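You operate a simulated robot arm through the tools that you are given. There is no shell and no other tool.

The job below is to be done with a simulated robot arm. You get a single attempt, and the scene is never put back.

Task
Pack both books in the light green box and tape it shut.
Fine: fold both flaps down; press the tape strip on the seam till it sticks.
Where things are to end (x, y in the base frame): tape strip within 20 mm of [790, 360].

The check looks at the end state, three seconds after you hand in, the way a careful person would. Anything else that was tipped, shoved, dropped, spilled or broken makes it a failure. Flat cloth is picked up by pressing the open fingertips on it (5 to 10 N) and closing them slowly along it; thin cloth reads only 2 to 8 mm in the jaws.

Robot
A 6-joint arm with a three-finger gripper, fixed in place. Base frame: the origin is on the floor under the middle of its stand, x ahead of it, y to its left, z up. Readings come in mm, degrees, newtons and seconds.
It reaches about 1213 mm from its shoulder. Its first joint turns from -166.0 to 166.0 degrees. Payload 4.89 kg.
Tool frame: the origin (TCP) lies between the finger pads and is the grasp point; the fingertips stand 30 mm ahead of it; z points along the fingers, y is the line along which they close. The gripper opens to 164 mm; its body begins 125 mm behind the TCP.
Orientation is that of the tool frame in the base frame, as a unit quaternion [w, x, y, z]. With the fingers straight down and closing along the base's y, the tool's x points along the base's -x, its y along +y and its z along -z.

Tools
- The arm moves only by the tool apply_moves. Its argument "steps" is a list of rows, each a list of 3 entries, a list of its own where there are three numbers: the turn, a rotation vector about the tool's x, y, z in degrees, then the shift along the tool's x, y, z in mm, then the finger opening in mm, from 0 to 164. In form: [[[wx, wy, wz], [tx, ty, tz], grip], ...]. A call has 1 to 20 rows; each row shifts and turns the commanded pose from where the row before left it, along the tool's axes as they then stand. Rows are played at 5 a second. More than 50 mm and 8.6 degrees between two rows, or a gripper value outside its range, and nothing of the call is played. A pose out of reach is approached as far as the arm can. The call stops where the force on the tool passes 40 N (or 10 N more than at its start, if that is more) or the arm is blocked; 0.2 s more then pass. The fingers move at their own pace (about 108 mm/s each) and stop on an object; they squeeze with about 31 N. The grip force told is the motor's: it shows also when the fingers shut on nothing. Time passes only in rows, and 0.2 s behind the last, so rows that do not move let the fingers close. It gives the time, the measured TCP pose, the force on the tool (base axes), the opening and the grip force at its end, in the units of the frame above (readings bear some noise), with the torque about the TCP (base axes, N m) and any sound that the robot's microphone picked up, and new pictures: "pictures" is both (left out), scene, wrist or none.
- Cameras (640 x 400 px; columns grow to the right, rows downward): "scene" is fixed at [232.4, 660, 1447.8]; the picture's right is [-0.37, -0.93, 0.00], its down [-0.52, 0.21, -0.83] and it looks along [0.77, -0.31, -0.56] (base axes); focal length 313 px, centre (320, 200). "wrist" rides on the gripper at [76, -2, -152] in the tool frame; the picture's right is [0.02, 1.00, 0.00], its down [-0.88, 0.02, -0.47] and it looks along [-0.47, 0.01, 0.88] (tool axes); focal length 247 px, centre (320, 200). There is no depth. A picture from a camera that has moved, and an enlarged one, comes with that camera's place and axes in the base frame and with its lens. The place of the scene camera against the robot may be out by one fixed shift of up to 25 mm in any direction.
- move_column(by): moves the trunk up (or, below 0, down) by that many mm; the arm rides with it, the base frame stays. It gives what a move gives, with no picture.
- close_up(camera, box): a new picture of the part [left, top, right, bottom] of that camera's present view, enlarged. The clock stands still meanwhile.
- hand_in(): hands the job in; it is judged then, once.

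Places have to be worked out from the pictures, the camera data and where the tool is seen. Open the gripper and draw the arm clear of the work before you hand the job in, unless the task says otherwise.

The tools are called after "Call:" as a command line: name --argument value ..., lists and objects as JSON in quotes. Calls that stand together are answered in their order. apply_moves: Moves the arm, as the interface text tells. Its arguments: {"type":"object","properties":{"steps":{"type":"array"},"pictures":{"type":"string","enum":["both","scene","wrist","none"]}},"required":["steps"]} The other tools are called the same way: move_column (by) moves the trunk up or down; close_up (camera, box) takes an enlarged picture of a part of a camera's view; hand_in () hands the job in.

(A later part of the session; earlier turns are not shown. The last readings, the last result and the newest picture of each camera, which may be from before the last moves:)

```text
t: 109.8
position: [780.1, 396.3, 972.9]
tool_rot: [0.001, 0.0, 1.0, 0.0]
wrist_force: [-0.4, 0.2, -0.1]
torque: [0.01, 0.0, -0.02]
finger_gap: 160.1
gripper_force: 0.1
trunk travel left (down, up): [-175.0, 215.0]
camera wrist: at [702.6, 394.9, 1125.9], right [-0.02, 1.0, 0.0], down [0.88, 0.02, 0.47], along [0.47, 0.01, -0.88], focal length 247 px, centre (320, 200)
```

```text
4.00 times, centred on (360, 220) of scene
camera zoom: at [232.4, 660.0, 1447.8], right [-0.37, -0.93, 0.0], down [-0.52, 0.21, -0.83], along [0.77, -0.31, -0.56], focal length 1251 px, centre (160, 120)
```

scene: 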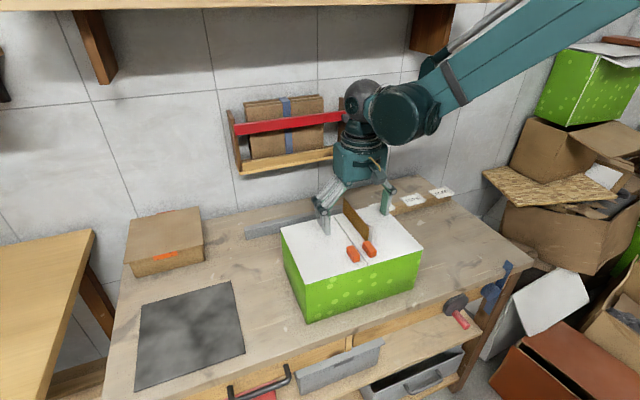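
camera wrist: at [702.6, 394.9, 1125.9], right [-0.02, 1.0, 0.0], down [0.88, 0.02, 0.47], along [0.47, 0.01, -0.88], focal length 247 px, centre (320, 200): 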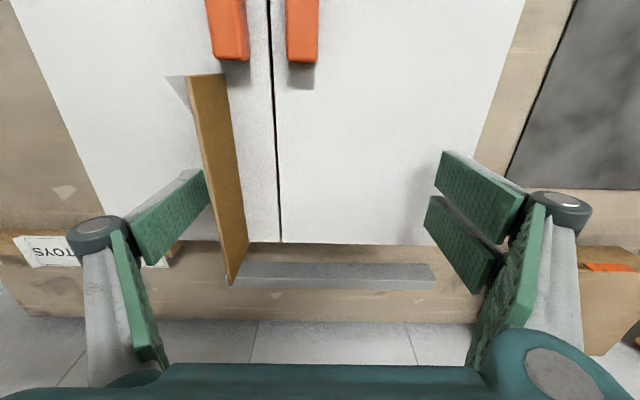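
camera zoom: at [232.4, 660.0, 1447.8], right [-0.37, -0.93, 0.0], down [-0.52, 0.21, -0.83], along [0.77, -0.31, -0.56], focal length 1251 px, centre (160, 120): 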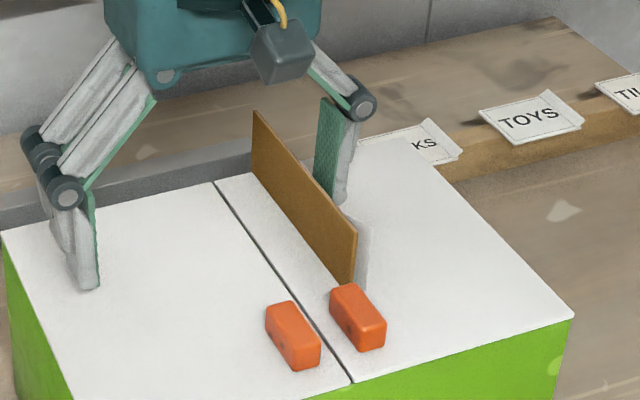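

The strip's base is at y≈331, with the seam at 361. It still stands, with the -y finger about 10 mm from it. I nudge +y in 3 mm steps to tip it over.

Call:
apply_moves --steps '[[[0, 0, 0], [0, 4, 0], 160], [[0, 0, 0], [0, 3, 0], 160], [[0, 0, 0], [0, 3, 0], 160], [[0, 0, 0], [0, 3, 0], 160], [[0, 0, 0], [0, 0, 0], 160]]' --pictures "wrist"

Call:
close_up --camera "scene" --box '[290, 170, 430, 270]'

```text
t: 111.0
position: [780.3, 411.2, 972.2]
tool_rot: [0.001, 0.0, 1.0, 0.0]
wrist_force: [0.1, 0.5, 0.0]
torque: [0.03, -0.02, -0.01]
finger_gap: 160.1
gripper_force: 0.1
trunk travel left (down, up): [-175.0, 215.0]
camera wrist: at [702.9, 408.5, 1125.4], right [-0.02, 1.0, 0.0], down [0.88, 0.02, 0.47], along [0.47, 0.01, -0.88], focal length 247 px, centre (320, 200)
```

wrist: 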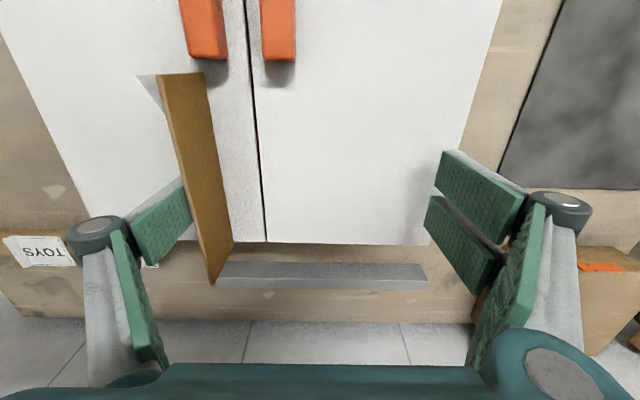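

```text
4.00 times, centred on (360, 220) of scene
camera zoom: at [232.4, 660.0, 1447.8], right [-0.37, -0.93, 0.0], down [-0.52, 0.21, -0.83], along [0.77, -0.31, -0.56], focal length 1251 px, centre (160, 120)
```

zoom: 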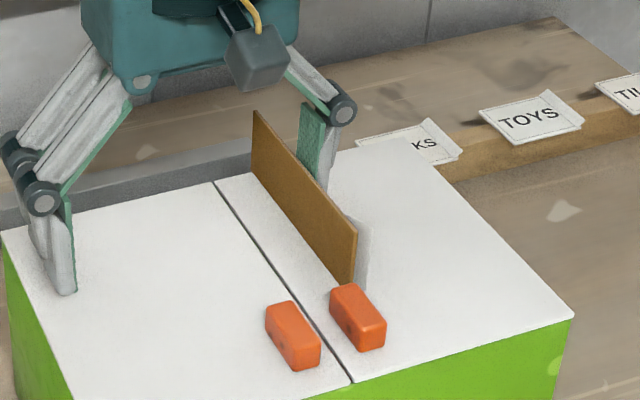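

The finger is about to touch the strip, so I continue in small steps.

Call:
apply_moves --steps '[[[0, 0, 0], [0, 3, 0], 160], [[0, 0, 0], [0, 3, 0], 160], [[0, 0, 0], [0, 2, 0], 160], [[0, 0, 0], [0, 0, 0], 160]]' --pictures "wrist"

Call:
close_up --camera "scene" --box '[290, 170, 430, 270]'

```text
t: 112.0
position: [780.5, 418.5, 972.7]
tool_rot: [0.001, 0.0, 1.0, -0.001]
wrist_force: [-0.6, -0.2, -0.1]
torque: [-0.01, 0.02, 0.03]
finger_gap: 159.9
gripper_force: 0.0
trunk travel left (down, up): [-175.0, 215.0]
camera wrist: at [703.1, 416.3, 1125.3], right [-0.02, 1.0, 0.0], down [0.88, 0.02, 0.47], along [0.47, 0.01, -0.88], focal length 247 px, centre (320, 200)
```

wrist: 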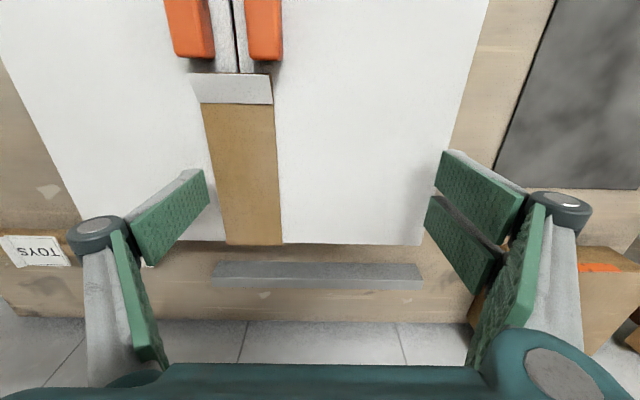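

```text
4.00 times, centred on (360, 220) of scene
camera zoom: at [232.4, 660.0, 1447.8], right [-0.37, -0.93, 0.0], down [-0.52, 0.21, -0.83], along [0.77, -0.31, -0.56], focal length 1251 px, centre (160, 120)
```

zoom: 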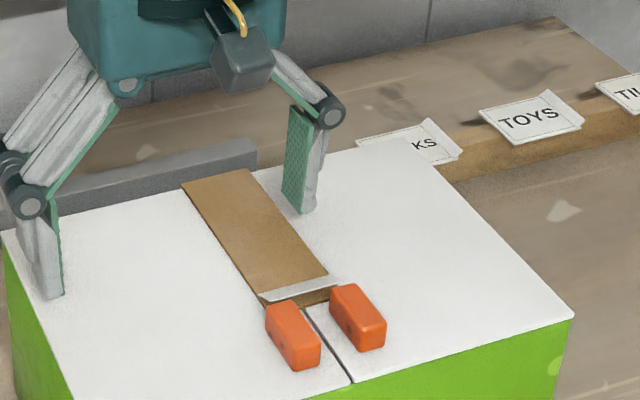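

The strip fell flat along the seam, tab up, at about x 708–848, y 334–385 (centre ≈ (778, 360)). I zoom in to verify before pressing.

Call:
close_up --camera "wrist" --box '[150, 0, 350, 270]'

Call:
close_up --camera "scene" --box '[325, 205, 385, 265]'

```text
1.48 times, centred on (250, 135) of wrist
camera zoom: at [703.1, 416.3, 1125.3], right [-0.02, 1.0, 0.0], down [0.88, 0.02, 0.47], along [0.47, 0.01, -0.88], focal length 366 px, centre (424, 296)
```

zoom: 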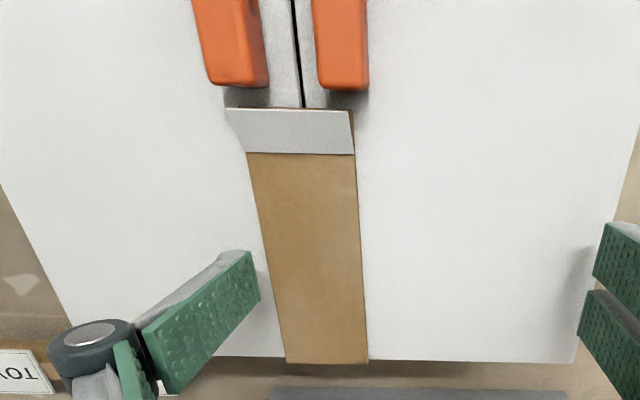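

```text
6.67 times, centred on (355, 235) of scene
camera zoom: at [232.4, 660.0, 1447.8], right [-0.37, -0.93, 0.0], down [-0.52, 0.21, -0.83], along [0.77, -0.31, -0.56], focal length 2085 px, centre (87, -33)
```

zoom: 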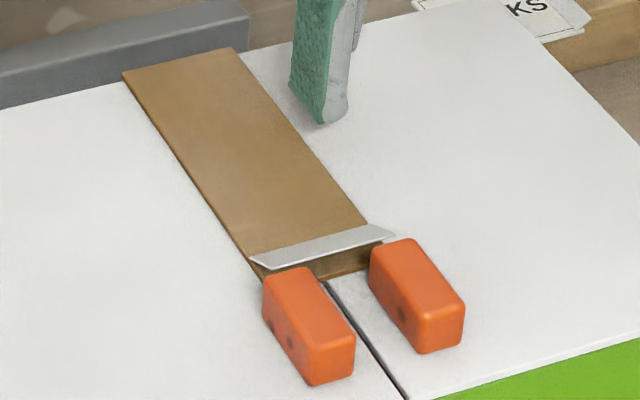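

The strip lies flat and centred over the seam. I raise, close the fingers and move above its middle to press it on.

Call:
apply_moves --steps '[[[0, 0, 0], [0, 0, -15], 160], [[0, 0, 0], [0, 0, -25], 160], [[0, 0, 0], [0, 0, -25], 100], [[0, 0, 0], [0, 0, 0], 40], [[0, 0, 0], [0, -20, 0], 0], [[0, 0, 0], [0, -20, 0], 0], [[0, 0, 0], [0, -18.5, 0], 0], [[0, 0, 0], [0, 0, 0], 0]]' --pictures "both"

Call:
close_up --camera "scene" --box '[310, 170, 430, 270]'

```text
t: 113.8
position: [781.4, 359.2, 1039.4]
tool_rot: [0.001, 0.0, 1.0, 0.0]
wrist_force: [-0.6, -0.1, -0.6]
torque: [0.0, -0.03, -0.02]
finger_gap: 0.0
gripper_force: 31.1
trunk travel left (down, up): [-175.0, 215.0]
camera wrist: at [704.4, 357.3, 1191.1], right [-0.02, 1.0, 0.0], down [0.88, 0.02, 0.47], along [0.47, 0.01, -0.88], focal length 247 px, centre (320, 200)
```

scene: 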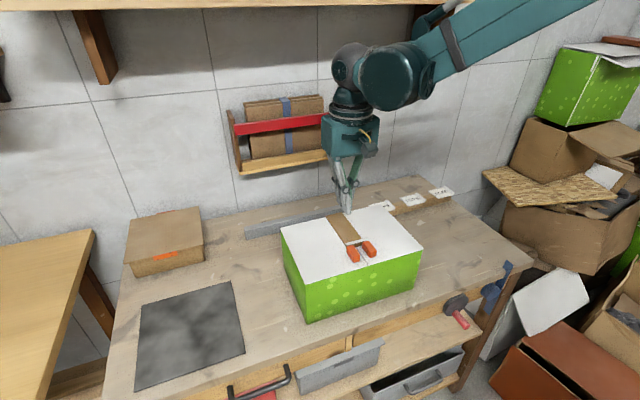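
wrist: 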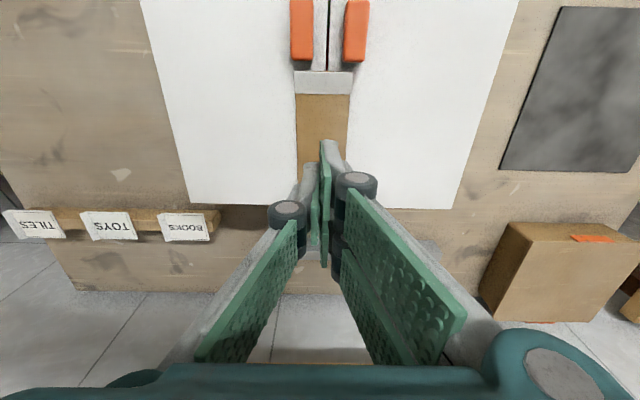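

```text
4.00 times, centred on (370, 220) of scene
camera zoom: at [232.4, 660.0, 1447.8], right [-0.37, -0.93, 0.0], down [-0.52, 0.21, -0.83], along [0.77, -0.31, -0.56], focal length 1251 px, centre (120, 120)
```

zoom: 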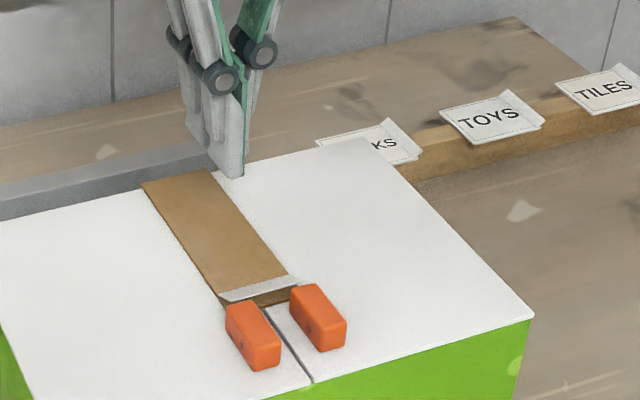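

Strip undisturbed. I lower the closed fingertips onto its centre in small steps.

Call:
apply_moves --steps '[[[0, 0, 0], [0, 0, 15], 0], [[0, 0, 0], [0, 0, 15], 0], [[0, 0, 0], [0, 0, 10], 0], [[0, 0, 0], [0, 0, 5], 0], [[0, 0, 0], [0, 0, 0], 0]]' --pictures "none"

Call:
apply_moves --steps '[[[0, 0, 0], [0, 0, 3], 0], [[0, 0, 0], [0, 0, 2], 0], [[0, 0, 0], [0, 0, 0], 0]]' --pictures "none"

```text
t: 115.0
position: [779.7, 360.8, 993.1]
tool_rot: [0.001, -0.001, 1.0, 0.0]
wrist_force: [0.5, 0.7, -0.4]
torque: [-0.02, -0.01, -0.02]
finger_gap: 0.1
gripper_force: 30.3
trunk travel left (down, up): [-175.0, 215.0]
```

```text
t: 115.8
position: [780.9, 359.4, 986.5]
tool_rot: [0.0, 0.0, 1.0, 0.0]
wrist_force: [-0.5, -0.3, 0.2]
torque: [0.01, -0.01, -0.03]
finger_gap: 0.2
gripper_force: 31.3
trunk travel left (down, up): [-175.0, 215.0]
```

Call:
apply_moves --steps '[[[0, 0, 0], [0, 0, 2], 0], [[0, 0, 0], [0, 0, 2], 0], [[0, 0, 0], [0, 0, 0], 0]]' --pictures "none"

Call:
apply_moves --steps '[[[0, 0, 0], [0, 0, 2], 0], [[0, 0, 0], [0, 0, 0], 0]]' --pictures "none"

```text
t: 116.6
position: [780.4, 361.2, 984.6]
tool_rot: [0.001, 0.001, 1.0, 0.0]
wrist_force: [-0.5, -0.2, 0.1]
torque: [-0.02, -0.01, -0.04]
finger_gap: 0.0
gripper_force: 31.0
trunk travel left (down, up): [-175.0, 215.0]
```

```text
t: 117.2
position: [778.8, 360.2, 982.3]
tool_rot: [0.001, 0.0, 1.0, 0.0]
wrist_force: [-0.1, 0.1, 0.8]
torque: [0.02, -0.01, -0.02]
finger_gap: 0.3
gripper_force: 31.3
trunk travel left (down, up): [-175.0, 215.0]
```

No contact yet at 982, so I continue down in 1–2 mm steps.

Call:
apply_moves --steps '[[[0, 0, 0], [0, 0, 2], 0], [[0, 0, 0], [0, 0, 0], 0]]' --pictures "none"

Call:
apply_moves --steps '[[[0, 0, 0], [0, 0, 2], 0], [[0, 0, 0], [0, 0, 0], 0]]' --pictures "none"

Call:
apply_moves --steps '[[[0, 0, 0], [0, 0, 1.5], 0], [[0, 0, 0], [0, 0, 0], 0]]' --pictures "none"

```text
t: 117.8
position: [779.4, 359.7, 980.1]
tool_rot: [0.001, 0.001, 1.0, 0.0]
wrist_force: [0.1, 0.3, -0.3]
torque: [0.0, 0.02, 0.0]
finger_gap: 0.0
gripper_force: 30.9
trunk travel left (down, up): [-175.0, 215.0]
```

```text
t: 118.4
position: [779.1, 358.8, 977.1]
tool_rot: [0.001, 0.0, 1.0, 0.0]
wrist_force: [0.6, -0.2, 0.1]
torque: [0.01, 0.0, 0.01]
finger_gap: 0.2
gripper_force: 31.2
trunk travel left (down, up): [-175.0, 215.0]
```

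```text
t: 119.0
position: [779.0, 359.1, 976.5]
tool_rot: [0.0, 0.0, 1.0, -0.001]
wrist_force: [0.2, -0.1, 0.4]
torque: [-0.02, -0.04, 0.01]
finger_gap: 0.1
gripper_force: 30.2
trunk travel left (down, up): [-175.0, 215.0]
```

Call:
apply_moves --steps '[[[0, 0, 0], [0, 0, 1.5], 0], [[0, 0, 0], [0, 0, 0], 0]]' --pictures "none"

Call:
apply_moves --steps '[[[0, 0, 0], [0, 0, 1.5], 0], [[0, 0, 0], [0, 0, 0], 0]]' --pictures "none"

Call:
apply_moves --steps '[[[0, 0, 0], [0, 0, 1.0], 0], [[0, 0, 0], [0, 0, 0], 0]]' --pictures "wrist"

```text
t: 119.6
position: [779.4, 360.7, 973.8]
tool_rot: [0.001, 0.0, 1.0, 0.0]
wrist_force: [-0.2, 0.3, 0.8]
torque: [0.0, 0.03, 0.03]
finger_gap: 0.2
gripper_force: 31.2
trunk travel left (down, up): [-175.0, 215.0]
```

```text
t: 120.2
position: [781.3, 359.8, 973.8]
tool_rot: [0.001, 0.0, 1.0, 0.0]
wrist_force: [-1.3, 0.3, 4.5]
torque: [0.06, 0.02, 0.0]
finger_gap: 6.2
gripper_force: 31.3
trunk travel left (down, up): [-175.0, 215.0]
```

```text
t: 120.8
position: [779.0, 359.6, 974.0]
tool_rot: [0.001, 0.0, 1.0, 0.0]
wrist_force: [2.0, -1.4, 9.8]
torque: [-0.03, -0.03, 0.05]
finger_gap: 6.0
gripper_force: 30.6
trunk travel left (down, up): [-175.0, 215.0]
camera wrist: at [702.5, 357.4, 1125.5], right [-0.02, 1.0, 0.0], down [0.88, 0.02, 0.47], along [0.47, 0.01, -0.88], focal length 247 px, centre (320, 200)
```

wrist: 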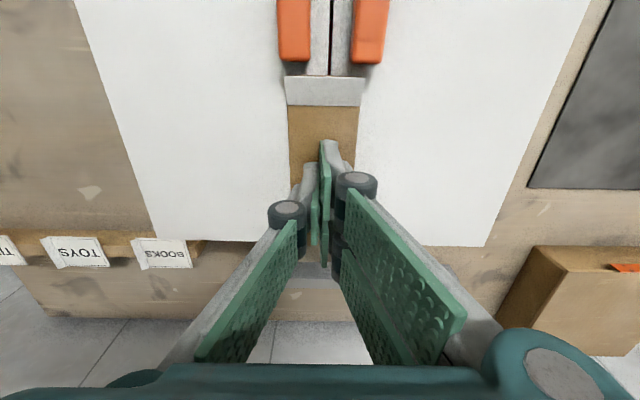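

Contact is made at 9.8 N, but the gap reads 6 mm, as if the jaws had caught something. I ease off and open the fingers slightly so I don't grip the strip, then I'll press with two separated tips.

Call:
apply_moves --steps '[[[0, 0, 0], [0, 0, -0.6], 6], [[0, 0, 0], [0, 0, -0.3], 9], [[0, 0, 0], [0, 0, -0.4], 13], [[0, 0, 0], [0, 0, -0.4], 18], [[0, 0, 0], [0, 0, -0.4], 24], [[0, 0, 0], [0, 0, 0], 24]]' --pictures "both"

Call:
close_up --camera "scene" --box '[310, 170, 430, 270]'

Call:
close_up --camera "wrist" --box '[230, 40, 430, 280]'

```text
t: 122.2
position: [779.0, 359.8, 975.3]
tool_rot: [0.001, 0.0, 1.0, -0.001]
wrist_force: [-0.2, -1.3, 8.1]
torque: [-0.02, 0.01, 0.01]
finger_gap: 22.0
gripper_force: 0.1
trunk travel left (down, up): [-175.0, 215.0]
camera wrist: at [702.7, 357.3, 1128.0], right [-0.02, 1.0, 0.0], down [0.88, 0.02, 0.47], along [0.47, 0.01, -0.88], focal length 247 px, centre (320, 200)
```

scene: 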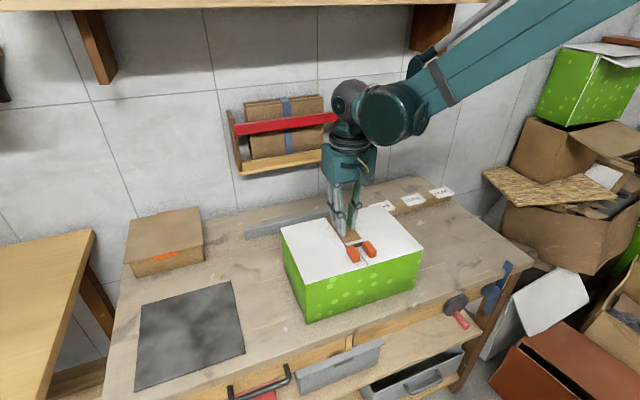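
wrist: 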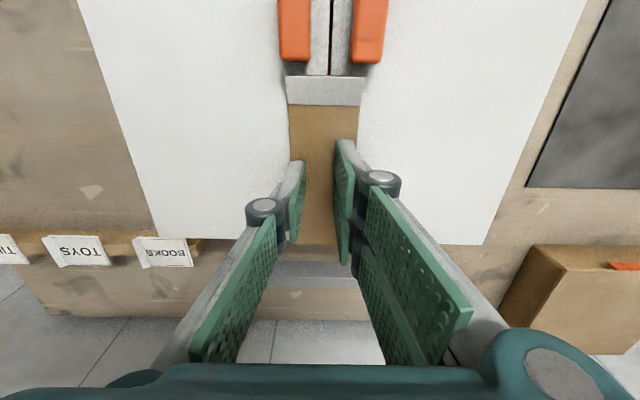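

```text
4.00 times, centred on (370, 220) of scene
camera zoom: at [232.4, 660.0, 1447.8], right [-0.37, -0.93, 0.0], down [-0.52, 0.21, -0.83], along [0.77, -0.31, -0.56], focal length 1251 px, centre (120, 120)
```

zoom: 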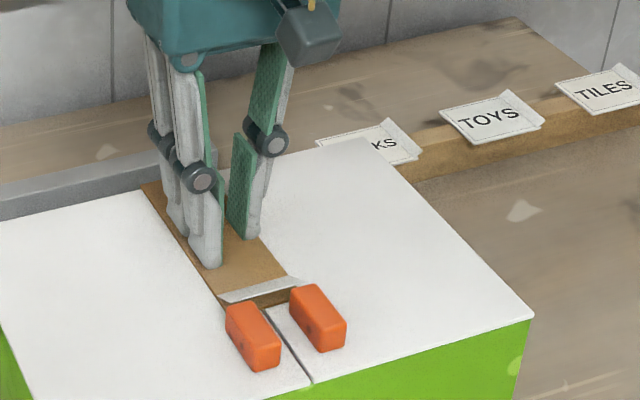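

```text
1.67 times, centred on (330, 160) of wrist
camera zoom: at [702.7, 357.3, 1128.0], right [-0.02, 1.0, 0.0], down [0.88, 0.02, 0.47], along [0.47, 0.01, -0.88], focal length 412 px, centre (303, 267)
```

zoom: 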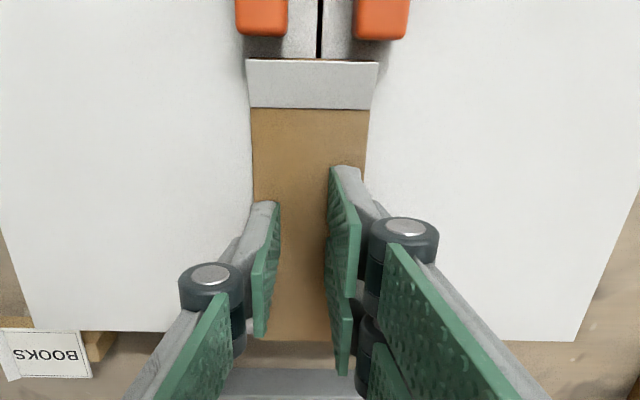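

The strip is in place with the tips pressing on either side of the seam at 8 N. I press harder in 0.7 mm steps and hold.

Call:
apply_moves --steps '[[[0, 0, 0], [0, 0, 0.7], 24], [[0, 0, 0], [0, 0, 0.7], 24], [[0, 0, 0], [0, 0, 0.5], 24], [[0, 0, 0], [0, 0, 0], 24], [[0, 0, 0], [0, 0, 0], 24], [[0, 0, 0], [0, 0, 0], 24], [[0, 0, 0], [0, 0, 0], 24]]' --pictures "none"

```text
t: 123.8
position: [778.1, 359.8, 974.1]
tool_rot: [0.002, 0.0, 1.0, 0.0]
wrist_force: [1.6, -0.2, 32.2]
torque: [0.15, 0.06, -0.01]
finger_gap: 23.0
gripper_force: 0.1
trunk travel left (down, up): [-175.0, 215.0]
```

Pressed at 32 N for about a second. I lift off and check that the strip stays down.

Call:
apply_moves --steps '[[[0, 0, 0], [0, 0, -2], 24], [[0, 0, 0], [0, 0, -4], 24], [[0, 0, 0], [0, 0, -8], 24], [[0, 0, 0], [0, 0, -8], 24], [[0, 0, 0], [0, 0, 0], 24]]' --pictures "both"

Call:
close_up --camera "scene" --box '[310, 170, 430, 270]'

Call:
close_up --camera "wrist" --box '[230, 40, 430, 280]'

```text
t: 125.0
position: [778.9, 360.1, 994.2]
tool_rot: [0.001, 0.0, 1.0, 0.0]
wrist_force: [0.5, 0.6, -0.2]
torque: [0.0, 0.01, -0.02]
finger_gap: 23.7
gripper_force: 0.0
trunk travel left (down, up): [-175.0, 215.0]
camera wrist: at [703.0, 357.2, 1146.9], right [-0.02, 1.0, 0.0], down [0.88, 0.02, 0.47], along [0.47, 0.01, -0.88], focal length 247 px, centre (320, 200)
```

scene: 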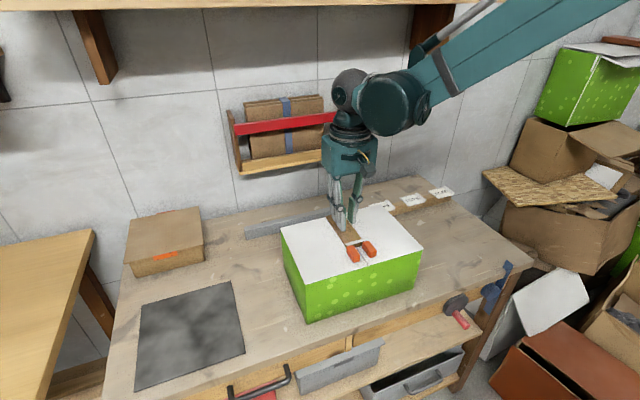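
wrist: 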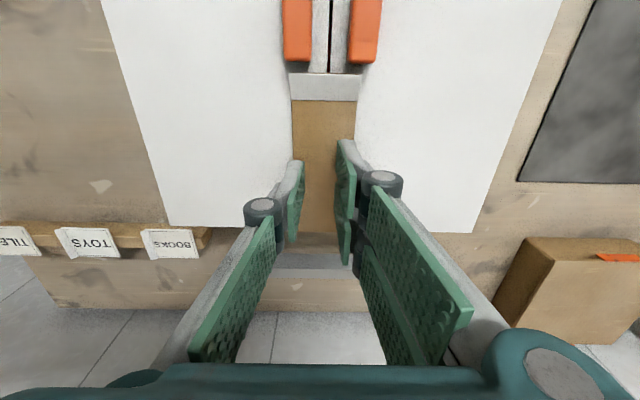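

```text
4.00 times, centred on (370, 220) of scene
camera zoom: at [232.4, 660.0, 1447.8], right [-0.37, -0.93, 0.0], down [-0.52, 0.21, -0.83], along [0.77, -0.31, -0.56], focal length 1251 px, centre (120, 120)
```

zoom: 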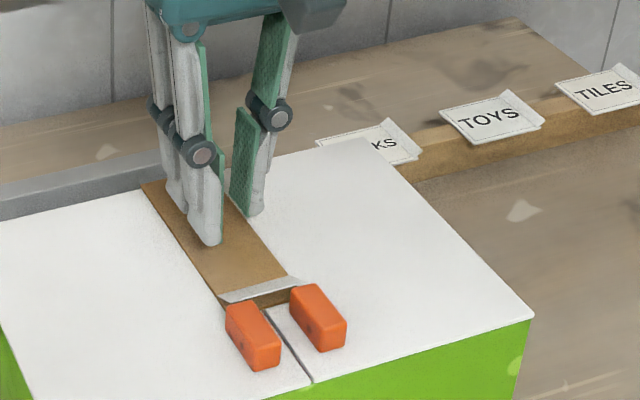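

```text
1.67 times, centred on (330, 160) of wrist
camera zoom: at [703.0, 357.2, 1146.9], right [-0.02, 1.0, 0.0], down [0.88, 0.02, 0.47], along [0.47, 0.01, -0.88], focal length 412 px, centre (303, 267)
```

zoom: 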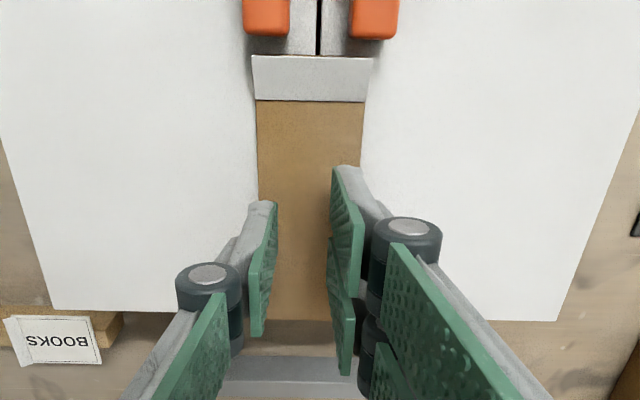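

The strip stays flat. I press it again further toward its far end (x≈815).

Call:
apply_moves --steps '[[[0, 0, 0], [-19, 0, 0], 24], [[0, 0, 0], [-17, 0, 0], 24], [[0, 0, 0], [0, 0, 8], 24], [[0, 0, 0], [0, 0, 6], 24], [[0, 0, 0], [0, 0, 3], 24], [[0, 0, 0], [0, 0, 0], 24]]' --pictures "none"

Call:
apply_moves --steps '[[[0, 0, 0], [0, 0, 1.2], 24], [[0, 0, 0], [0, 0, 0], 24]]' --pictures "none"

```text
t: 126.4
position: [815.4, 360.0, 977.3]
tool_rot: [0.0, 0.0, 1.0, -0.001]
wrist_force: [0.1, 0.2, -0.2]
torque: [0.03, -0.01, 0.01]
finger_gap: 24.0
gripper_force: 0.0
trunk travel left (down, up): [-175.0, 215.0]
```

```text
t: 127.0
position: [816.1, 359.9, 975.8]
tool_rot: [0.001, -0.001, 1.0, 0.0]
wrist_force: [1.6, -0.1, 4.3]
torque: [-0.04, -0.02, 0.0]
finger_gap: 23.8
gripper_force: 0.1
trunk travel left (down, up): [-175.0, 215.0]
```

Call:
apply_moves --steps '[[[0, 0, 0], [0, 0, 0.7], 24], [[0, 0, 0], [0, 0, 0.7], 24], [[0, 0, 0], [0, 0, 0.6], 24], [[0, 0, 0], [0, 0, 0], 24], [[0, 0, 0], [0, 0, 0], 24], [[0, 0, 0], [0, 0, 0], 24]]' --pictures "none"

Call:
apply_moves --steps '[[[0, 0, 0], [0, 0, -3], 24], [[0, 0, 0], [0, 0, -7], 24], [[0, 0, 0], [0, 0, -8], 24], [[0, 0, 0], [20, 0, 0], 24], [[0, 0, 0], [20, 0, 0], 24], [[0, 0, 0], [20, 0, 0], 24], [[0, 0, 0], [10, 0, 0], 24], [[0, 0, 0], [0, 0, 0], 24]]' --pictures "both"

Call:
close_up --camera "scene" --box '[310, 170, 430, 270]'

```text
t: 128.4
position: [815.2, 359.2, 975.0]
tool_rot: [0.0, 0.0, 1.0, 0.0]
wrist_force: [1.1, 1.0, 18.7]
torque: [0.12, 0.06, -0.08]
finger_gap: 23.5
gripper_force: 0.0
trunk travel left (down, up): [-175.0, 215.0]
```

```text
t: 130.2
position: [745.7, 361.1, 990.5]
tool_rot: [0.002, 0.0, 1.0, 0.0]
wrist_force: [0.2, 0.6, 0.8]
torque: [0.03, -0.02, 0.02]
finger_gap: 23.9
gripper_force: 0.1
trunk travel left (down, up): [-175.0, 215.0]
camera wrist: at [669.4, 358.3, 1144.9], right [-0.02, 1.0, 0.0], down [0.88, 0.02, 0.47], along [0.47, 0.01, -0.88], focal length 247 px, centre (320, 200)
```

scene: 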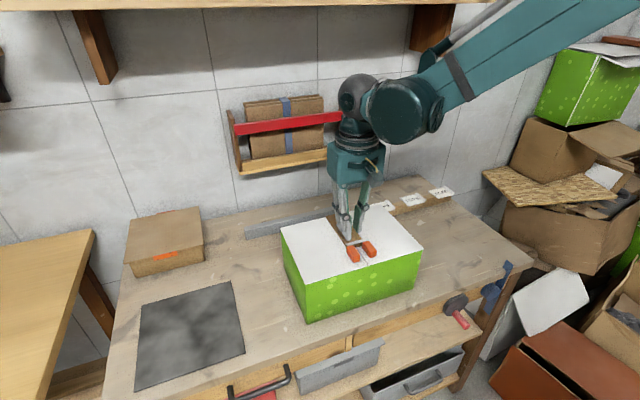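
wrist: 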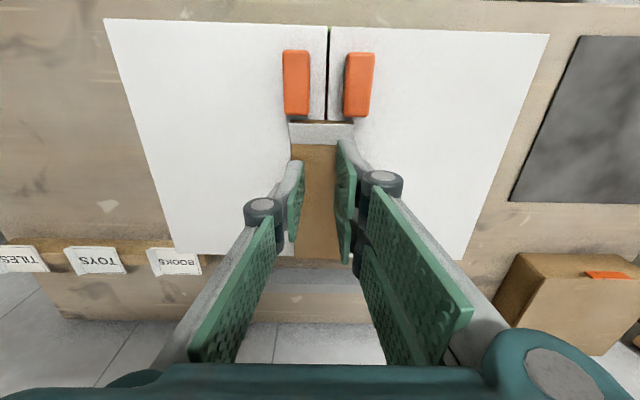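

```text
4.00 times, centred on (370, 220) of scene
camera zoom: at [232.4, 660.0, 1447.8], right [-0.37, -0.93, 0.0], down [-0.52, 0.21, -0.83], along [0.77, -0.31, -0.56], focal length 1251 px, centre (120, 120)
```

zoom: 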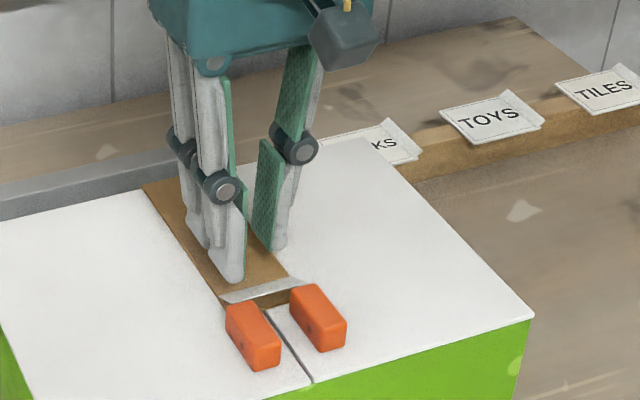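

The far end was pressed at 19 N. Here the near fingertip would land on the tab, so I shift 13 mm forward before pressing the near part.

Call:
apply_moves --steps '[[[0, 0, 0], [-13, 0, 0], 24], [[0, 0, 0], [0, 0, 8], 24], [[0, 0, 0], [0, 0, 5], 24], [[0, 0, 0], [0, 0, 2.5], 24], [[0, 0, 0], [0, 0, 0], 24]]' --pictures "none"

Call:
apply_moves --steps '[[[0, 0, 0], [0, 0, 0.8], 24], [[0, 0, 0], [0, 0, 0.7], 24], [[0, 0, 0], [0, 0, 0], 24]]' --pictures "none"

```text
t: 131.4
position: [758.5, 358.8, 975.2]
tool_rot: [0.001, 0.0, 1.0, 0.0]
wrist_force: [0.0, -0.2, 0.9]
torque: [0.03, -0.02, -0.01]
finger_gap: 23.9
gripper_force: 0.1
trunk travel left (down, up): [-175.0, 215.0]
```

```text
t: 132.2
position: [758.5, 361.8, 975.9]
tool_rot: [0.002, 0.0, 1.0, 0.0]
wrist_force: [1.0, 0.8, 10.4]
torque: [0.05, -0.04, 0.06]
finger_gap: 23.7
gripper_force: 0.2
trunk travel left (down, up): [-175.0, 215.0]
```

Call:
apply_moves --steps '[[[0, 0, 0], [0, 0, 0.8], 24], [[0, 0, 0], [0, 0, 0.7], 24], [[0, 0, 0], [0, 0, 0], 24], [[0, 0, 0], [0, 0, 0], 24], [[0, 0, 0], [0, 0, 0], 24], [[0, 0, 0], [0, 0, 0], 24]]' --pictures "none"

Call:
apply_moves --steps '[[[0, 0, 0], [0, 0, -3], 24], [[0, 0, 0], [0, 0, -7], 24], [[0, 0, 0], [0, 0, -20], 24], [[0, 0, 0], [0, 0, -40], 24], [[0, 0, 0], [0, 0, -40], 24], [[0, 0, 0], [0, 0, -40], 24], [[0, 0, 0], [0, 0, -40], 24], [[0, 0, 0], [0, 0, 0], 24]]' --pictures "both"

Call:
close_up --camera "scene" --box '[310, 190, 400, 270]'

Call:
close_up --camera "wrist" --box '[140, 0, 500, 240]'

```text
t: 133.6
position: [758.1, 359.4, 973.4]
tool_rot: [0.0, 0.0, 1.0, 0.0]
wrist_force: [0.4, 0.0, 24.3]
torque: [0.1, 0.03, -0.01]
finger_gap: 23.7
gripper_force: 0.0
trunk travel left (down, up): [-175.0, 215.0]
```

```text
t: 135.4
position: [757.1, 358.7, 1165.3]
tool_rot: [0.0, 0.0, 1.0, 0.0]
wrist_force: [-0.3, -0.5, 1.1]
torque: [0.04, -0.08, 0.02]
finger_gap: 23.9
gripper_force: 0.1
trunk travel left (down, up): [-175.0, 215.0]
camera wrist: at [680.9, 356.3, 1317.5], right [-0.02, 1.0, 0.0], down [0.88, 0.02, 0.47], along [0.47, 0.01, -0.88], focal length 247 px, centre (320, 200)
```

scene: 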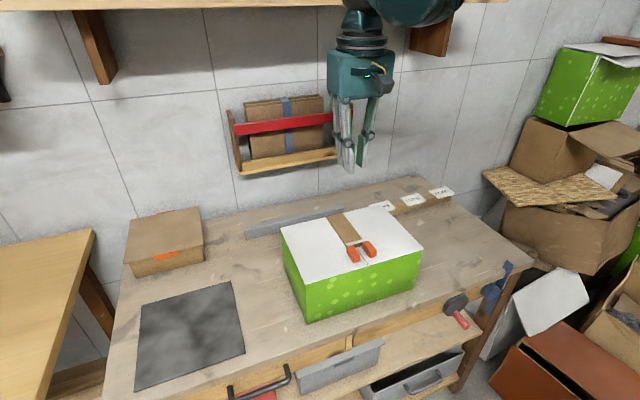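
wrist: 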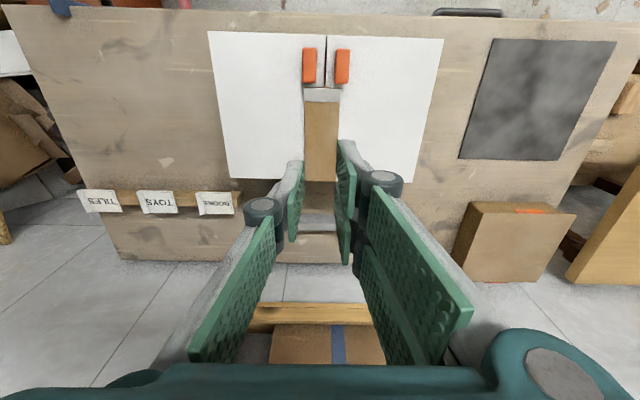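

```text
5.00 times, centred on (355, 230) of scene
camera zoom: at [232.4, 660.0, 1447.8], right [-0.37, -0.93, 0.0], down [-0.52, 0.21, -0.83], along [0.77, -0.31, -0.56], focal length 1563 px, centre (145, 50)
```

zoom: 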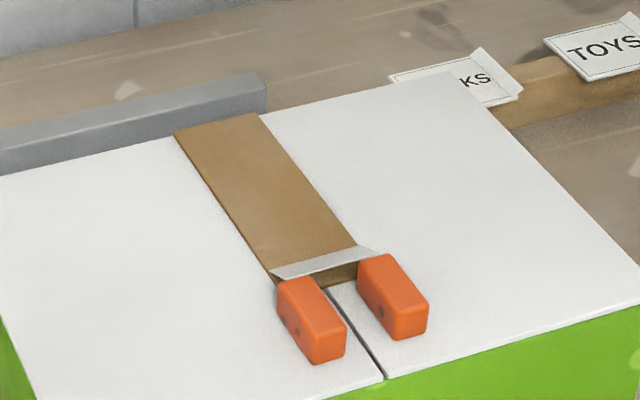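

```text
1.67 times, centred on (320, 120) of wrist
camera zoom: at [680.9, 356.3, 1317.5], right [-0.02, 1.0, 0.0], down [0.88, 0.02, 0.47], along [0.47, 0.01, -0.88], focal length 412 px, centre (320, 333)
```

zoom: 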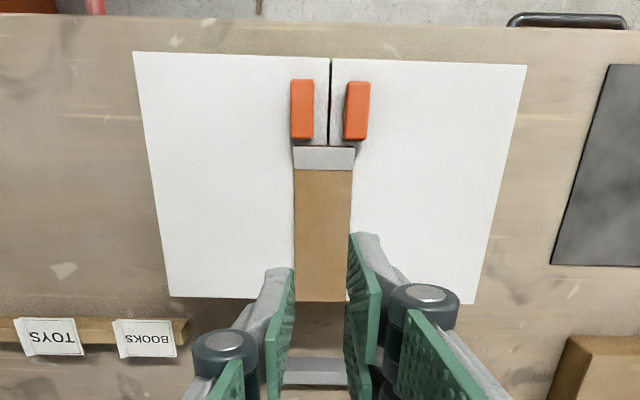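

The strip lies flat over the seam, spanning about x 705–847, y 335–385. To be sure it stuck, I will nudge its -y edge very lightly (≤3 N). First I position beside it.

Call:
apply_moves --steps '[[[0, 0, 0], [-11, -30, 0], 10], [[0, 0, 0], [-12, -29, 0], 10], [[0, 0, 0], [0, 0, 40], 10], [[0, 0, 0], [0, 0, 40], 10], [[0, 0, 0], [0, 0, 40], 10], [[0, 0, 0], [0, 0, 40], 10], [[0, 0, 0], [0, 0, 20], 10], [[0, 0, 0], [0, 0, 8], 10], [[0, 0, 0], [0, 0, 0], 10]]' --pictures "both"

Call:
close_up --camera "scene" --box '[310, 170, 430, 270]'

```text
t: 137.4
position: [780.9, 300.9, 976.5]
tool_rot: [0.0, 0.0, 1.0, 0.0]
wrist_force: [0.7, -0.5, -0.3]
torque: [-0.02, 0.01, -0.01]
finger_gap: 10.1
gripper_force: 0.1
trunk travel left (down, up): [-175.0, 215.0]
camera wrist: at [704.9, 298.5, 1129.6], right [-0.02, 1.0, 0.0], down [0.88, 0.02, 0.47], along [0.47, 0.01, -0.88], focal length 247 px, centre (320, 200)
```

scene: 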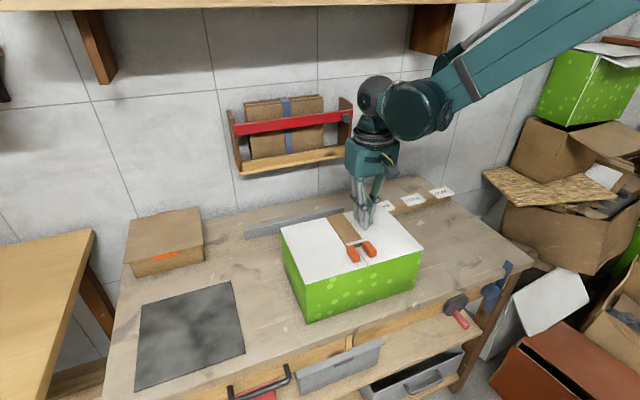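
wrist: 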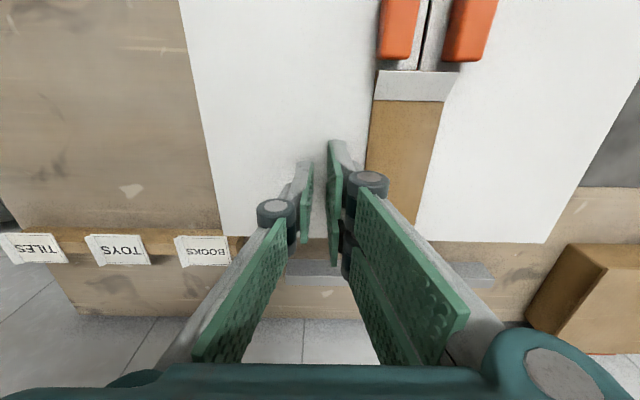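

```text
4.00 times, centred on (370, 220) of scene
camera zoom: at [232.4, 660.0, 1447.8], right [-0.37, -0.93, 0.0], down [-0.52, 0.21, -0.83], along [0.77, -0.31, -0.56], focal length 1251 px, centre (120, 120)
```

zoom: 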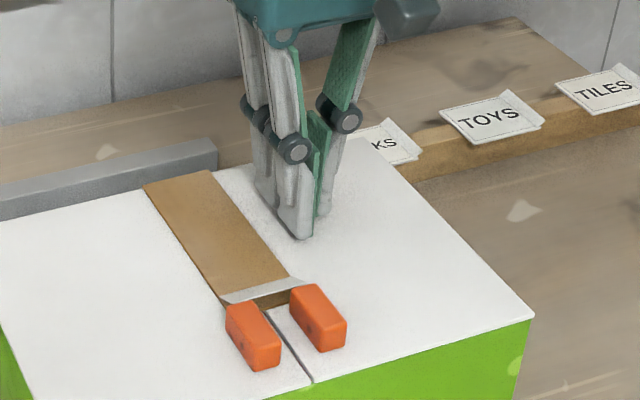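

I lower the tips toward the lid beside the strip in small steps.

Call:
apply_moves --steps '[[[0, 0, 0], [0, 0, 2], 10], [[0, 0, 0], [0, 0, 2], 10], [[0, 0, 0], [0, 0, 0], 10]]' --pictures "none"

Call:
apply_moves --steps '[[[0, 0, 0], [0, 0, 1.5], 10], [[0, 0, 0], [0, 0, 0], 10]]' --pictures "none"

Call:
apply_moves --steps '[[[0, 0, 0], [0, 0, 1.2], 10], [[0, 0, 0], [0, 0, 0], 10]]' --pictures "none"

```text
t: 138.2
position: [780.9, 301.7, 972.5]
tool_rot: [0.001, 0.001, 1.0, 0.0]
wrist_force: [-0.2, 0.9, 0.0]
torque: [0.02, -0.02, -0.02]
finger_gap: 9.9
gripper_force: 0.1
trunk travel left (down, up): [-175.0, 215.0]
```

```text
t: 138.8
position: [780.9, 301.0, 972.0]
tool_rot: [0.002, -0.001, 1.0, 0.0]
wrist_force: [3.8, 0.2, 16.0]
torque: [-0.02, -0.03, -0.03]
finger_gap: 10.0
gripper_force: 0.0
trunk travel left (down, up): [-175.0, 215.0]
```

```text
t: 139.4
position: [780.5, 300.6, 971.9]
tool_rot: [0.003, 0.0, 1.0, -0.001]
wrist_force: [6.5, 4.4, 32.2]
torque: [0.01, -0.02, -0.01]
finger_gap: 9.5
gripper_force: 0.0
trunk travel left (down, up): [-175.0, 215.0]
```

The lid is contacted at z≈972, a bit firmly. I back off 3.5 mm so the tips hover 1–2 mm above the lid and verify the flap.

Call:
apply_moves --steps '[[[0, 0, 0], [0, 0, -2], 10], [[0, 0, 0], [0, 0, -1.7], 10], [[0, 0, 0], [0, 0, 0], 10]]' --pictures "none"

Call:
close_up --camera "scene" --box '[310, 170, 430, 270]'

```text
t: 140.2
position: [781.3, 301.6, 974.6]
tool_rot: [0.0, 0.0, 1.0, -0.001]
wrist_force: [-0.3, -0.1, 0.2]
torque: [0.01, 0.02, -0.02]
finger_gap: 10.0
gripper_force: 0.0
trunk travel left (down, up): [-175.0, 215.0]
```

```text
4.00 times, centred on (370, 220) of scene
camera zoom: at [232.4, 660.0, 1447.8], right [-0.37, -0.93, 0.0], down [-0.52, 0.21, -0.83], along [0.77, -0.31, -0.56], focal length 1251 px, centre (120, 120)
```

zoom: 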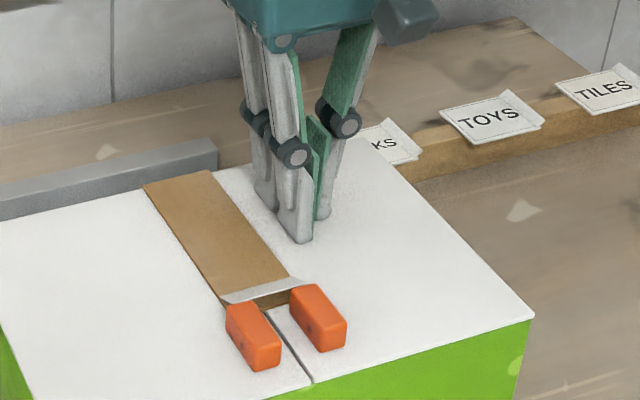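

The flap and strip look unchanged. I lower 0.9 mm and creep +y toward the strip's edge with light force checks.

Call:
apply_moves --steps '[[[0, 0, 0], [0, 0, 0.9], 10], [[0, 0, 0], [0, 4, 0], 10], [[0, 0, 0], [0, 4, 0], 10], [[0, 0, 0], [0, 0, 0], 10]]' --pictures "wrist"

Call:
close_up --camera "scene" --box '[325, 195, 385, 255]'

```text
t: 141.2
position: [780.8, 308.5, 971.8]
tool_rot: [0.002, 0.001, 1.0, 0.0]
wrist_force: [0.0, -0.5, -0.4]
torque: [0.0, -0.01, 0.01]
finger_gap: 10.1
gripper_force: 0.0
trunk travel left (down, up): [-175.0, 215.0]
camera wrist: at [704.8, 306.5, 1125.2], right [-0.02, 1.0, 0.0], down [0.88, 0.02, 0.47], along [0.47, 0.01, -0.88], focal length 247 px, centre (320, 200)
```

wrist: 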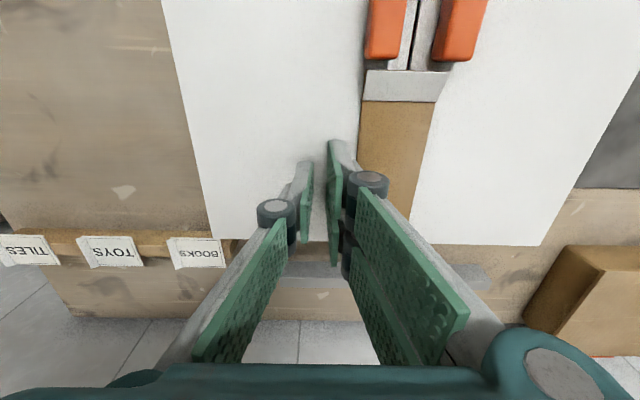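

```text
6.67 times, centred on (355, 225) of scene
camera zoom: at [232.4, 660.0, 1447.8], right [-0.37, -0.93, 0.0], down [-0.52, 0.21, -0.83], along [0.77, -0.31, -0.56], focal length 2085 px, centre (87, 33)
```

zoom: 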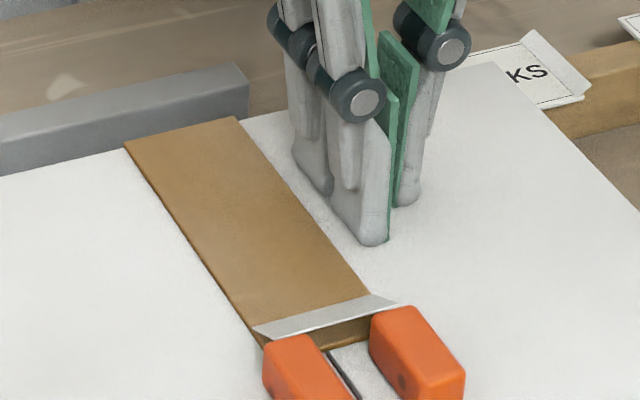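

Call:
apply_moves --steps '[[[0, 0, 0], [0, 3, 0], 10], [[0, 0, 0], [0, 2, 0], 10], [[0, 0, 0], [0, 0, 0], 10]]' --pictures "none"

Call:
close_up --camera "scene" --box '[325, 195, 385, 255]'

```text
t: 142.0
position: [781.6, 313.2, 972.5]
tool_rot: [0.001, 0.0, 1.0, 0.001]
wrist_force: [-0.9, -1.6, 2.5]
torque: [0.0, -0.02, 0.01]
finger_gap: 10.5
gripper_force: 0.1
trunk travel left (down, up): [-175.0, 215.0]
```

```text
6.67 times, centred on (355, 225) of scene
camera zoom: at [232.4, 660.0, 1447.8], right [-0.37, -0.93, 0.0], down [-0.52, 0.21, -0.83], along [0.77, -0.31, -0.56], focal length 2085 px, centre (87, 33)
```

zoom: 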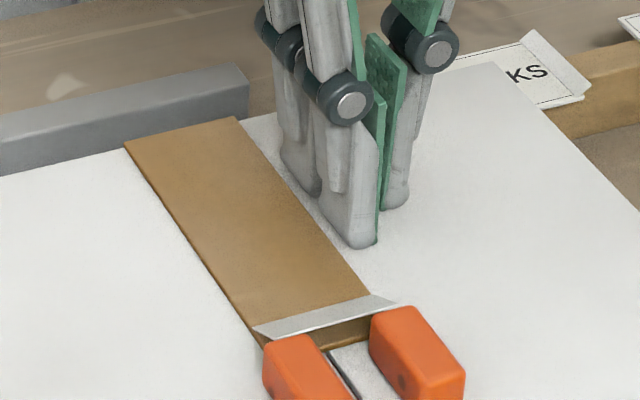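

Contact has begun: -1.6 N on the tool and no strip movement visible. I push 1.5 mm more and compare.

Call:
apply_moves --steps '[[[0, 0, 0], [0, 1.0, 0], 10], [[0, 0, 0], [0, 0.5, 0], 10], [[0, 0, 0], [0, 0, 0], 10]]' --pictures "none"

Call:
close_up --camera "scene" --box '[325, 195, 385, 255]'

```text
t: 142.8
position: [782.4, 315.6, 972.3]
tool_rot: [0.001, 0.001, 1.0, 0.0]
wrist_force: [0.3, -2.0, 3.7]
torque: [-0.07, 0.0, 0.0]
finger_gap: 10.1
gripper_force: 0.1
trunk travel left (down, up): [-175.0, 215.0]
```

```text
6.67 times, centred on (355, 225) of scene
camera zoom: at [232.4, 660.0, 1447.8], right [-0.37, -0.93, 0.0], down [-0.52, 0.21, -0.83], along [0.77, -0.31, -0.56], focal length 2085 px, centre (87, 33)
```

zoom: 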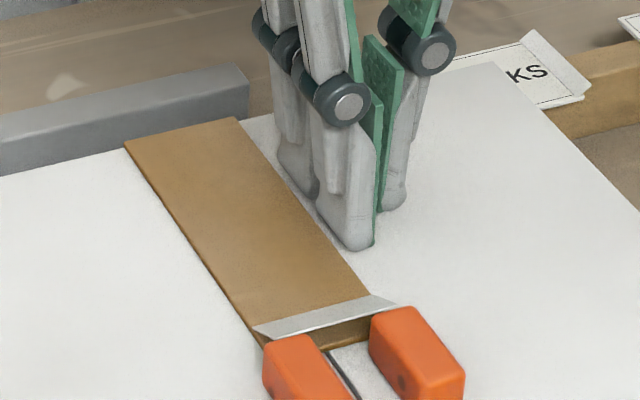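

Call:
apply_moves --steps '[[[0, 0, 0], [0, 1.0, 0], 10], [[0, 0, 0], [0, 0.7, 0], 10], [[0, 0, 0], [0, 0, 0], 10]]' --pictures "none"

Call:
close_up --camera "scene" --box '[325, 195, 385, 255]'

```text
t: 143.6
position: [782.0, 317.2, 972.8]
tool_rot: [0.001, -0.001, 1.0, 0.0]
wrist_force: [-0.8, -0.6, 1.6]
torque: [-0.01, 0.05, 0.03]
finger_gap: 9.9
gripper_force: 0.0
trunk travel left (down, up): [-175.0, 215.0]
```

```text
6.67 times, centred on (355, 225) of scene
camera zoom: at [232.4, 660.0, 1447.8], right [-0.37, -0.93, 0.0], down [-0.52, 0.21, -0.83], along [0.77, -0.31, -0.56], focal length 2085 px, centre (87, 33)
```

zoom: 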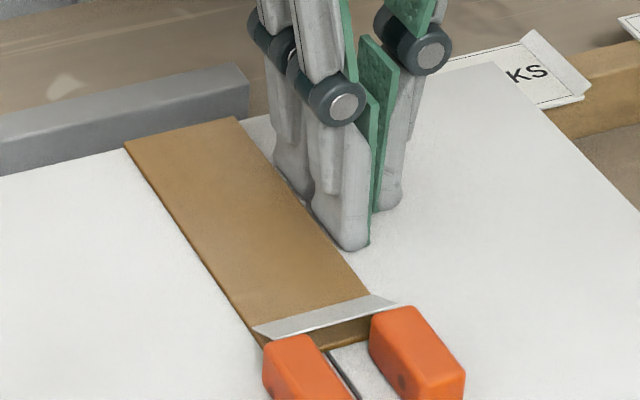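

Those forces were light friction on the lid. The fingertips are now right at the strip's edge, so I continue 1 mm at a time.

Call:
apply_moves --steps '[[[0, 0, 0], [0, 1.0, 0], 10], [[0, 0, 0], [0, 1.0, 0], 10], [[0, 0, 0], [0, 0, 0], 10]]' --pictures "none"

Call:
close_up --camera "scene" --box '[325, 195, 385, 255]'

```text
t: 144.4
position: [781.7, 317.7, 972.4]
tool_rot: [0.001, 0.0, 1.0, 0.0]
wrist_force: [0.9, -1.3, 3.0]
torque: [-0.05, 0.01, -0.01]
finger_gap: 9.9
gripper_force: 0.2
trunk travel left (down, up): [-175.0, 215.0]
```

```text
6.67 times, centred on (355, 225) of scene
camera zoom: at [232.4, 660.0, 1447.8], right [-0.37, -0.93, 0.0], down [-0.52, 0.21, -0.83], along [0.77, -0.31, -0.56], focal length 2085 px, centre (87, 33)
```

zoom: 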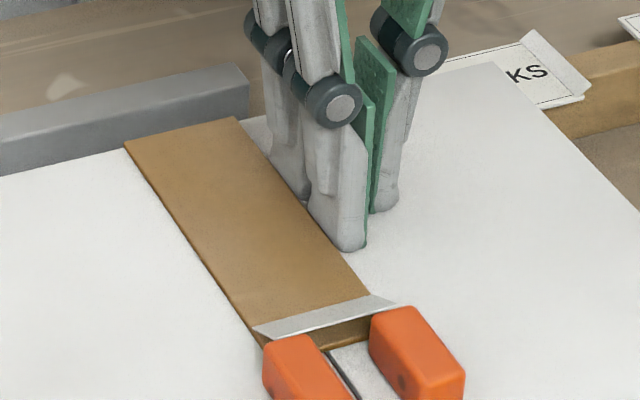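

Call:
apply_moves --steps '[[[0, 0, 0], [0, 1.0, 0], 10], [[0, 0, 0], [0, 1.0, 0], 10], [[0, 0, 0], [0, 0, 0], 10]]' --pictures "none"

Call:
close_up --camera "scene" --box '[325, 195, 385, 255]'

```text
t: 145.2
position: [781.5, 321.6, 972.7]
tool_rot: [0.001, 0.0, 1.0, 0.0]
wrist_force: [0.1, 0.6, 3.8]
torque: [0.02, 0.02, -0.01]
finger_gap: 9.4
gripper_force: 0.0
trunk travel left (down, up): [-175.0, 215.0]
```

```text
6.67 times, centred on (355, 225) of scene
camera zoom: at [232.4, 660.0, 1447.8], right [-0.37, -0.93, 0.0], down [-0.52, 0.21, -0.83], along [0.77, -0.31, -0.56], focal length 2085 px, centre (87, 33)
```

zoom: 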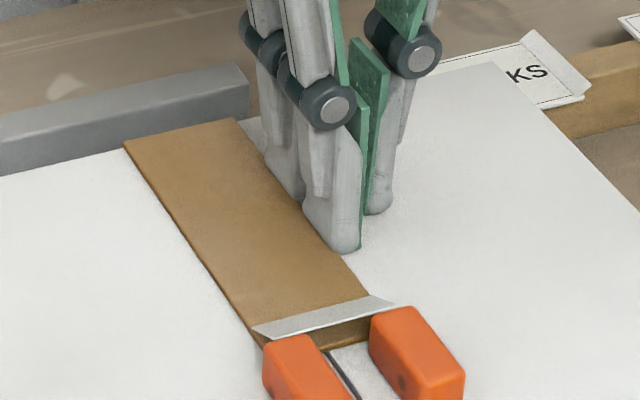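

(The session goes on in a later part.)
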